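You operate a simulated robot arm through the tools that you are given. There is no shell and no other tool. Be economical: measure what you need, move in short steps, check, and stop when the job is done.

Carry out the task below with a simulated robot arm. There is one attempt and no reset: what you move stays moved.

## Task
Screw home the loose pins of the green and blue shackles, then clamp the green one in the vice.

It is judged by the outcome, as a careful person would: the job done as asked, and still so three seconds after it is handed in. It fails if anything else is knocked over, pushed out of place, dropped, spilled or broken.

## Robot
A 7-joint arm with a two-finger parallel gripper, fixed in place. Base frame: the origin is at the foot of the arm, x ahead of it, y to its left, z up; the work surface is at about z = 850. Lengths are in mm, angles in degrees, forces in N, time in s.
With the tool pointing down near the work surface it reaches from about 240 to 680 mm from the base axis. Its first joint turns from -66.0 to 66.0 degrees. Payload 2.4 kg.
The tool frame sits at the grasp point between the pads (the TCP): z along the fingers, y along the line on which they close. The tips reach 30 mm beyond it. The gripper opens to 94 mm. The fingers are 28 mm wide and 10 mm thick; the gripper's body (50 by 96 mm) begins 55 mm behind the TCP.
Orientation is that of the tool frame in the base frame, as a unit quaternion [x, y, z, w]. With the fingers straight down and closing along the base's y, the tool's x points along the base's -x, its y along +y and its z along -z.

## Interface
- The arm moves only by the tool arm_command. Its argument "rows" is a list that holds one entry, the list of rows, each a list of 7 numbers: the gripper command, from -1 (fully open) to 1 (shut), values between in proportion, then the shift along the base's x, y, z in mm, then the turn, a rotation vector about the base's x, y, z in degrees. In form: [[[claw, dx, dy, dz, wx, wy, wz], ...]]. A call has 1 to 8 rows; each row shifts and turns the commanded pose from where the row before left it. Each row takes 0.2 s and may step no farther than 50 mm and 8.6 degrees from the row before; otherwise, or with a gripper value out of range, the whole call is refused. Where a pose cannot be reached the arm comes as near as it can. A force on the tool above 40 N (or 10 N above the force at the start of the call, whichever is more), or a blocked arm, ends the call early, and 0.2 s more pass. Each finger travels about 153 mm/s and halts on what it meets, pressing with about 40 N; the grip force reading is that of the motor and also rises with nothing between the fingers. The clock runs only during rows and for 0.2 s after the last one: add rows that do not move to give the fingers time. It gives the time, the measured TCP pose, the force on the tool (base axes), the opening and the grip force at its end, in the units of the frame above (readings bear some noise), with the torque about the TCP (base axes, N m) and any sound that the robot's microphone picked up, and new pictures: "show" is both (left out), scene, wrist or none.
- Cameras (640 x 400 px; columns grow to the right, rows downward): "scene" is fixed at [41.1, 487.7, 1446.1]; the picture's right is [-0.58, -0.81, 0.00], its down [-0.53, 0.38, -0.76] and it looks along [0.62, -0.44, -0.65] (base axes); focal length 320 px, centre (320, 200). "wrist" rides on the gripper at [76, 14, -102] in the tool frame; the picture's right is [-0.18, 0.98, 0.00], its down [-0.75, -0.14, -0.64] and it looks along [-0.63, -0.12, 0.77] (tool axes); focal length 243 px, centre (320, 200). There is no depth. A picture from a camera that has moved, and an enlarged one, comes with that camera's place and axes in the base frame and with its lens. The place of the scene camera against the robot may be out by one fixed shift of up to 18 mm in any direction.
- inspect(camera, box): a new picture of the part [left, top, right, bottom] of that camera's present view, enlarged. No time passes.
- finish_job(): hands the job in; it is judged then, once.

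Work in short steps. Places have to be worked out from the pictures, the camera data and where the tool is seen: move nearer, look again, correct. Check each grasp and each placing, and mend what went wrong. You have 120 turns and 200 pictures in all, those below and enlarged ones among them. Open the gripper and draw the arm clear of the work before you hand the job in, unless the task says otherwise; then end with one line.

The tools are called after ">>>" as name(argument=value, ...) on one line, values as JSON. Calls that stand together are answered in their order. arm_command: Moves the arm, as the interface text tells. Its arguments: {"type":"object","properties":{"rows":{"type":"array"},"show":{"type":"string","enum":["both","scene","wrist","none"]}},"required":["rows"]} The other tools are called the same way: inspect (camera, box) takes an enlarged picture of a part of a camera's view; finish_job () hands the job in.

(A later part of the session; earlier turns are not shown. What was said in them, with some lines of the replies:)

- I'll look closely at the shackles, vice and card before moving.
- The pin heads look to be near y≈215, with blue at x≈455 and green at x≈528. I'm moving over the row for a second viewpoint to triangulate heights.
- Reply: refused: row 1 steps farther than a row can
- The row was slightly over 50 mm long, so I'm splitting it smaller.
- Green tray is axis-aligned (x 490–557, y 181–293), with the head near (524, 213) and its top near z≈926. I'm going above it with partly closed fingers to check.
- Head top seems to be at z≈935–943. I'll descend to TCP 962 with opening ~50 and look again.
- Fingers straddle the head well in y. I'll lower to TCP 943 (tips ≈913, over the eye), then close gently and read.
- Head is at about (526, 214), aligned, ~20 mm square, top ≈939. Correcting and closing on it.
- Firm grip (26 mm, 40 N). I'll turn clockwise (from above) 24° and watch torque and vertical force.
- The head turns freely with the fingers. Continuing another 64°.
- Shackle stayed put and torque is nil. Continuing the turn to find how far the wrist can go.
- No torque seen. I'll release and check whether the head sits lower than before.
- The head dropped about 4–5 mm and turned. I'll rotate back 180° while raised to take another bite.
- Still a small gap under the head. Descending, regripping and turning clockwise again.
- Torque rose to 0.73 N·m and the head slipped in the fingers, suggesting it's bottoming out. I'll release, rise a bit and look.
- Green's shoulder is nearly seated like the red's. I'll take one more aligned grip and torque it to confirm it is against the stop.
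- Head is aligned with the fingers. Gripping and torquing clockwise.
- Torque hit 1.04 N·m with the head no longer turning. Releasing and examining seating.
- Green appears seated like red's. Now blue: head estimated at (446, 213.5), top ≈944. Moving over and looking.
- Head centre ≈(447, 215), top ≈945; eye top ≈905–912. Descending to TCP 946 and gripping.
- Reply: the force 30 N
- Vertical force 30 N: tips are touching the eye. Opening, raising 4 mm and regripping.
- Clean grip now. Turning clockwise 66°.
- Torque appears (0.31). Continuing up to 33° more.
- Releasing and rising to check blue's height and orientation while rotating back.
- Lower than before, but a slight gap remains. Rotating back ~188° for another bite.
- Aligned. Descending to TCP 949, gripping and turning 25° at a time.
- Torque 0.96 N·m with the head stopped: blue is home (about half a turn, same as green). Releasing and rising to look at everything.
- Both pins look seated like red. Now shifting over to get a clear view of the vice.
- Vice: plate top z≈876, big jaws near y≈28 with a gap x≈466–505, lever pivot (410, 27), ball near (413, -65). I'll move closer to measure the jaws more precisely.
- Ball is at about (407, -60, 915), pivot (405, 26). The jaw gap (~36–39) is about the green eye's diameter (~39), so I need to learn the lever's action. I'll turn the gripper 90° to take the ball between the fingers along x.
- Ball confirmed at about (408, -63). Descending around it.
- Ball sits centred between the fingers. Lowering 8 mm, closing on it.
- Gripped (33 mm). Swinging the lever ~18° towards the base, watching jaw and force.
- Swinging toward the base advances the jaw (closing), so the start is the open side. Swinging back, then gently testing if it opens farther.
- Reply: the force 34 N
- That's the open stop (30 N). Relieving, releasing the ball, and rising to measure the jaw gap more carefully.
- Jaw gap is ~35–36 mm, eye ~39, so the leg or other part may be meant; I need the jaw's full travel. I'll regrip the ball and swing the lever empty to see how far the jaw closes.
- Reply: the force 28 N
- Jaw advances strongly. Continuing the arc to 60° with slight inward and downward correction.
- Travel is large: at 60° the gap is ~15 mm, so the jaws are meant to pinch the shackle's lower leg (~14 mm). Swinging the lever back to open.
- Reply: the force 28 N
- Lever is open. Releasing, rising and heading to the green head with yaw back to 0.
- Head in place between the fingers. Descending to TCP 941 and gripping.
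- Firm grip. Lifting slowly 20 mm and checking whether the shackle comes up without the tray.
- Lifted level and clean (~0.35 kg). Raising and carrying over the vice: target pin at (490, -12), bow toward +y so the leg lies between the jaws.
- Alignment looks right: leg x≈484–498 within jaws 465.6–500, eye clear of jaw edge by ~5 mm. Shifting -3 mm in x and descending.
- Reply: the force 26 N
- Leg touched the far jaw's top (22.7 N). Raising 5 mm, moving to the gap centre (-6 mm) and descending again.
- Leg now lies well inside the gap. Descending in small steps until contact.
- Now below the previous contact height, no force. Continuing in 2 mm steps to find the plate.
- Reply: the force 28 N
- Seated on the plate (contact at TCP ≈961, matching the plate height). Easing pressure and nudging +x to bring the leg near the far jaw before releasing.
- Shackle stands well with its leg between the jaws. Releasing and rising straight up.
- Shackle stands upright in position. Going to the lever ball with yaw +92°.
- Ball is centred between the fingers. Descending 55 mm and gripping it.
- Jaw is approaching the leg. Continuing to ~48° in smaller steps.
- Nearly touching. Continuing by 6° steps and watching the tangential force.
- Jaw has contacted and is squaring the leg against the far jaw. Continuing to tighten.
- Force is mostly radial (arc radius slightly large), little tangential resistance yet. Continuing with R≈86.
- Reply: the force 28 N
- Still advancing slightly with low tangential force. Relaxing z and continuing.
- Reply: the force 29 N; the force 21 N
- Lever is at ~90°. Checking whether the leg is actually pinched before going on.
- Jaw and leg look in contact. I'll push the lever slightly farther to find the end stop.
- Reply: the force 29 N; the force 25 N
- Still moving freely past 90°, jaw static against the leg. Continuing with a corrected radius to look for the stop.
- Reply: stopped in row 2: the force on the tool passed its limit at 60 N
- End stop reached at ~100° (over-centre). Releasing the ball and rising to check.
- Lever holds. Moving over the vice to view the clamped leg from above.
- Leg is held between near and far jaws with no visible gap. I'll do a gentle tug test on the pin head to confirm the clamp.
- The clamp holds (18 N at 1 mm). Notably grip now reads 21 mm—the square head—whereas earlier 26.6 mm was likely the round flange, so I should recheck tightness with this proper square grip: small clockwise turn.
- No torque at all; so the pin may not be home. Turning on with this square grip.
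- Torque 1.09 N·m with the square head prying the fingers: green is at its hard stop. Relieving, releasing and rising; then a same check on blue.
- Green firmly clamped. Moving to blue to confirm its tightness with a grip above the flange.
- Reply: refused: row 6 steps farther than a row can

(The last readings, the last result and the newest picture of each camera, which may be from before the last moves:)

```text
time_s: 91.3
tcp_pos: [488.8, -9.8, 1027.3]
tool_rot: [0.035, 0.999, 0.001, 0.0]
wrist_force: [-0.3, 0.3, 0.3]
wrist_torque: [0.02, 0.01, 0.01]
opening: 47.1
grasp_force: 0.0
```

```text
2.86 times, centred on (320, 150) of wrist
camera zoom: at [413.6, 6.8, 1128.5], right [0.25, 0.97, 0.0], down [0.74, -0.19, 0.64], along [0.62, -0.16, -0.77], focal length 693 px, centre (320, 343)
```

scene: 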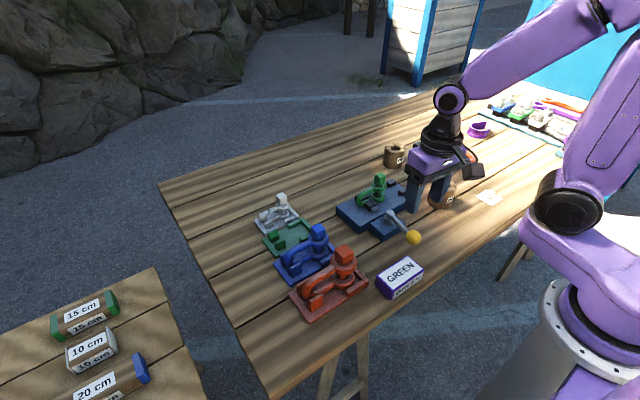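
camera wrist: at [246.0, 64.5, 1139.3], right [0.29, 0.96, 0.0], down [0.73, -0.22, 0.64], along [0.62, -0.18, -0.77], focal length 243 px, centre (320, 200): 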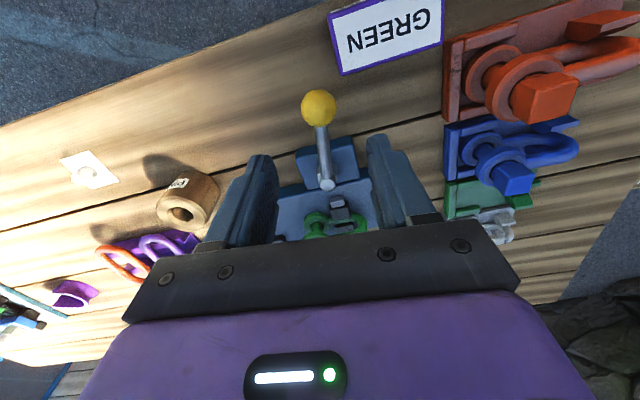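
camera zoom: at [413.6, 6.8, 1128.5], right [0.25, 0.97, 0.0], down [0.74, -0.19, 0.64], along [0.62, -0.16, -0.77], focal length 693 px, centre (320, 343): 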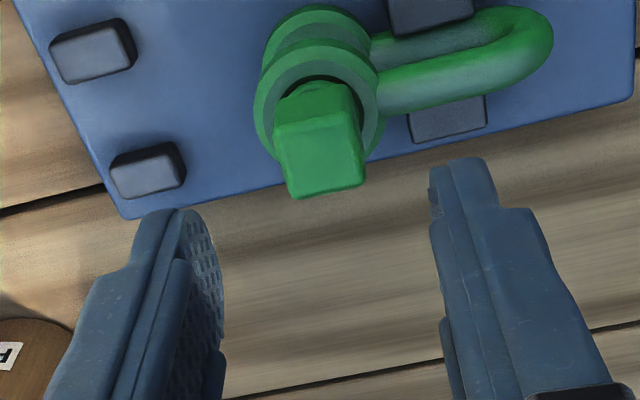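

Splitting the last row.

>>> arm_command(rows=[[[0, -7, 38, 0, 0, 0, 1], [0, -7, 38, 0, 0, 0, 1], [0, -7, 38, 0, 0, 0, 1], [0, -7, 37, 0, 0, 0, 1], [0, -7, 37, 0, 0, 0, 0], [0, -7, 37, 0, 0, 0, 0], [0, 0, 0, -35, 0, 0, 0], [0, 0, 0, 0, 0, 0, 0]]], show="none")

>>> inspect(camera="wrist", box=[220, 80, 420, 220])

```text
time_s: 93.1
tcp_pos: [448.5, 212.6, 991.5]
tool_rot: [0.001, 1.0, 0.0, 0.001]
wrist_force: [0.2, -0.3, 0.8]
wrist_torque: [0.0, -0.04, 0.01]
opening: 47.2
grasp_force: 0.0
```

```text
2.86 times, centred on (320, 150) of wrist
camera zoom: at [371.0, 226.0, 1093.0], right [0.19, 0.98, 0.0], down [0.75, -0.14, 0.64], along [0.63, -0.12, -0.77], focal length 693 px, centre (320, 343)
```

zoom: 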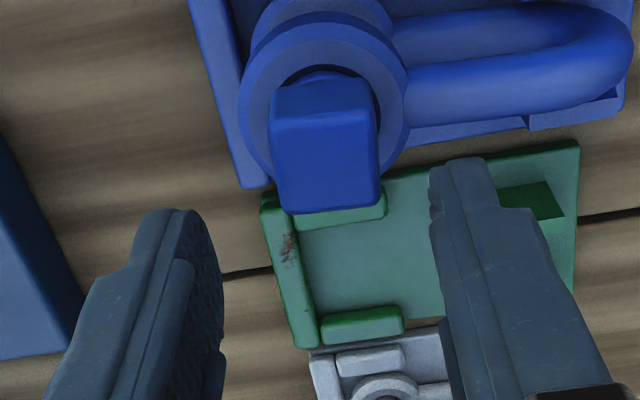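

Head in place and aligned near yaw +3°. Descending to TCP 954 and gripping.

>>> arm_command(rows=[[[0, -1, 2, -37, 0, 0, 3], [0, 0, 0, 0, 0, 0, 0], [1, 0, 0, 0, 0, 0, 0], [1, 0, 0, 0, 0, 0, 0], [1, 0, 0, 0, 0, 0, -6], [1, 0, 0, 0, 0, 0, -6]]], show="none")

>>> arm_command(rows=[[[1, 0, 0, 0, 0, 0, -5], [1, 0, 0, 0, 0, 0, 0]]], show="none")

>>> inspect(camera="wrist", box=[220, 80, 420, 220])

```text
time_s: 94.5
tcp_pos: [447.3, 213.0, 953.5]
tool_rot: [0.078, 0.997, 0.0, 0.001]
wrist_force: [0.2, -2.9, -0.4]
wrist_torque: [-0.09, -0.31, 1.4]
opening: 24.1
grasp_force: 39.7
```

```text
time_s: 95.1
tcp_pos: [448.0, 212.2, 954.4]
tool_rot: [0.123, 0.992, -0.001, 0.001]
wrist_force: [3.3, -9.6, 0.1]
wrist_torque: [-0.35, -0.53, 1.29]
opening: 26.3
grasp_force: 40.0
```

```text
2.86 times, centred on (320, 150) of wrist
camera zoom: at [376.5, 244.8, 1056.3], right [0.42, 0.91, 0.0], down [0.7, -0.32, 0.64], along [0.58, -0.27, -0.77], focal length 693 px, centre (320, 343)
```

zoom: 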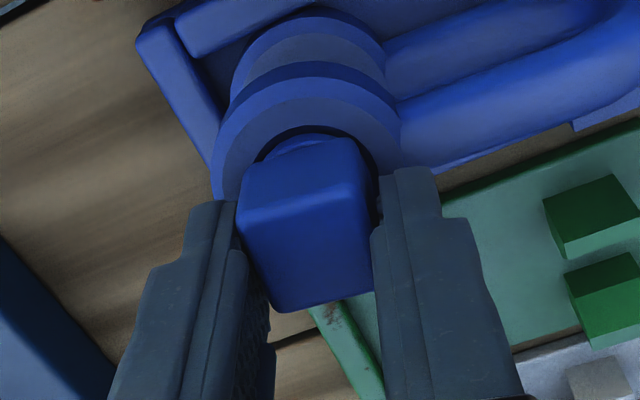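

Torque 1.4 N·m with the square head prying the fingers: blue is hard home too. Relieving, releasing and withdrawing clear.

>>> arm_command(rows=[[[1, 0, 0, 0, 0, 0, 7], [1, 0, 0, 0, 0, 0, 6], [0, 0, 0, 0, 0, 0, 0], [0, 0, 0, 0, 0, 0, 0], [0, 0, 0, 35, 0, 0, 0], [-0.5, 0, 0, 45, 0, 0, 0], [-1, -20, -30, 30, 0, 0, 0], [-1, -20, -30, 20, 0, 0, 0]]])

>>> inspect(camera="scene", box=[250, 160, 450, 320])

```text
time_s: 96.9
tcp_pos: [408.4, 155.3, 1083.1]
tool_rot: [0.01, 1.0, 0.0, 0.0]
wrist_force: [0.2, -0.1, -0.5]
wrist_torque: [0.03, 0.01, -0.03]
opening: 94.3
grasp_force: 0.1
camera wrist: at [330.7, 169.4, 1186.7], right [0.2, 0.98, 0.0], down [0.75, -0.15, 0.64], along [0.63, -0.13, -0.77], focal length 243 px, centre (320, 200)
```

scene: 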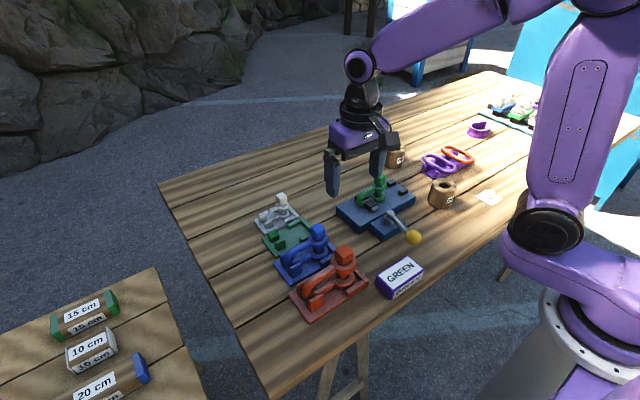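
wrist: 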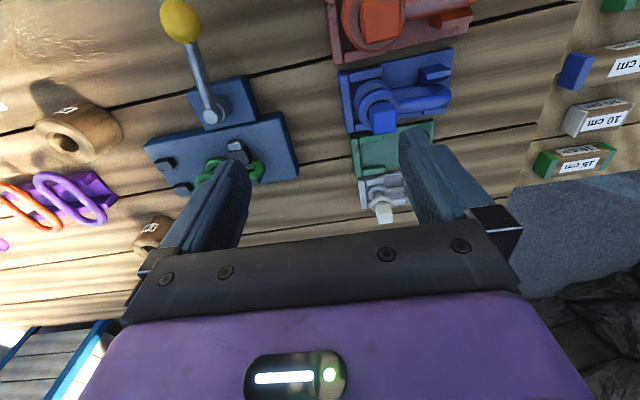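

```text
2.50 times, centred on (350, 240) of scene
camera zoom: at [41.1, 487.7, 1446.1], right [-0.58, -0.81, 0.0], down [-0.53, 0.38, -0.76], along [0.62, -0.44, -0.65], focal length 800 px, centre (245, 100)
```

zoom: 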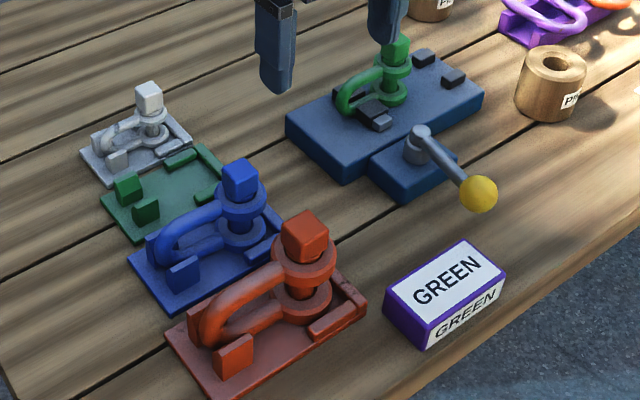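

Everything is in place: both pins are tight, green is clamped with the lever at its stop, the gripper is open and the arm is clear. Handing in.

>>> finish_job()

```text
The job is handed in.
```

The green and blue shackle pins are screwed home to their stops, and the green shackle is clamped by its lower leg in the vice with the lever at its end stop.
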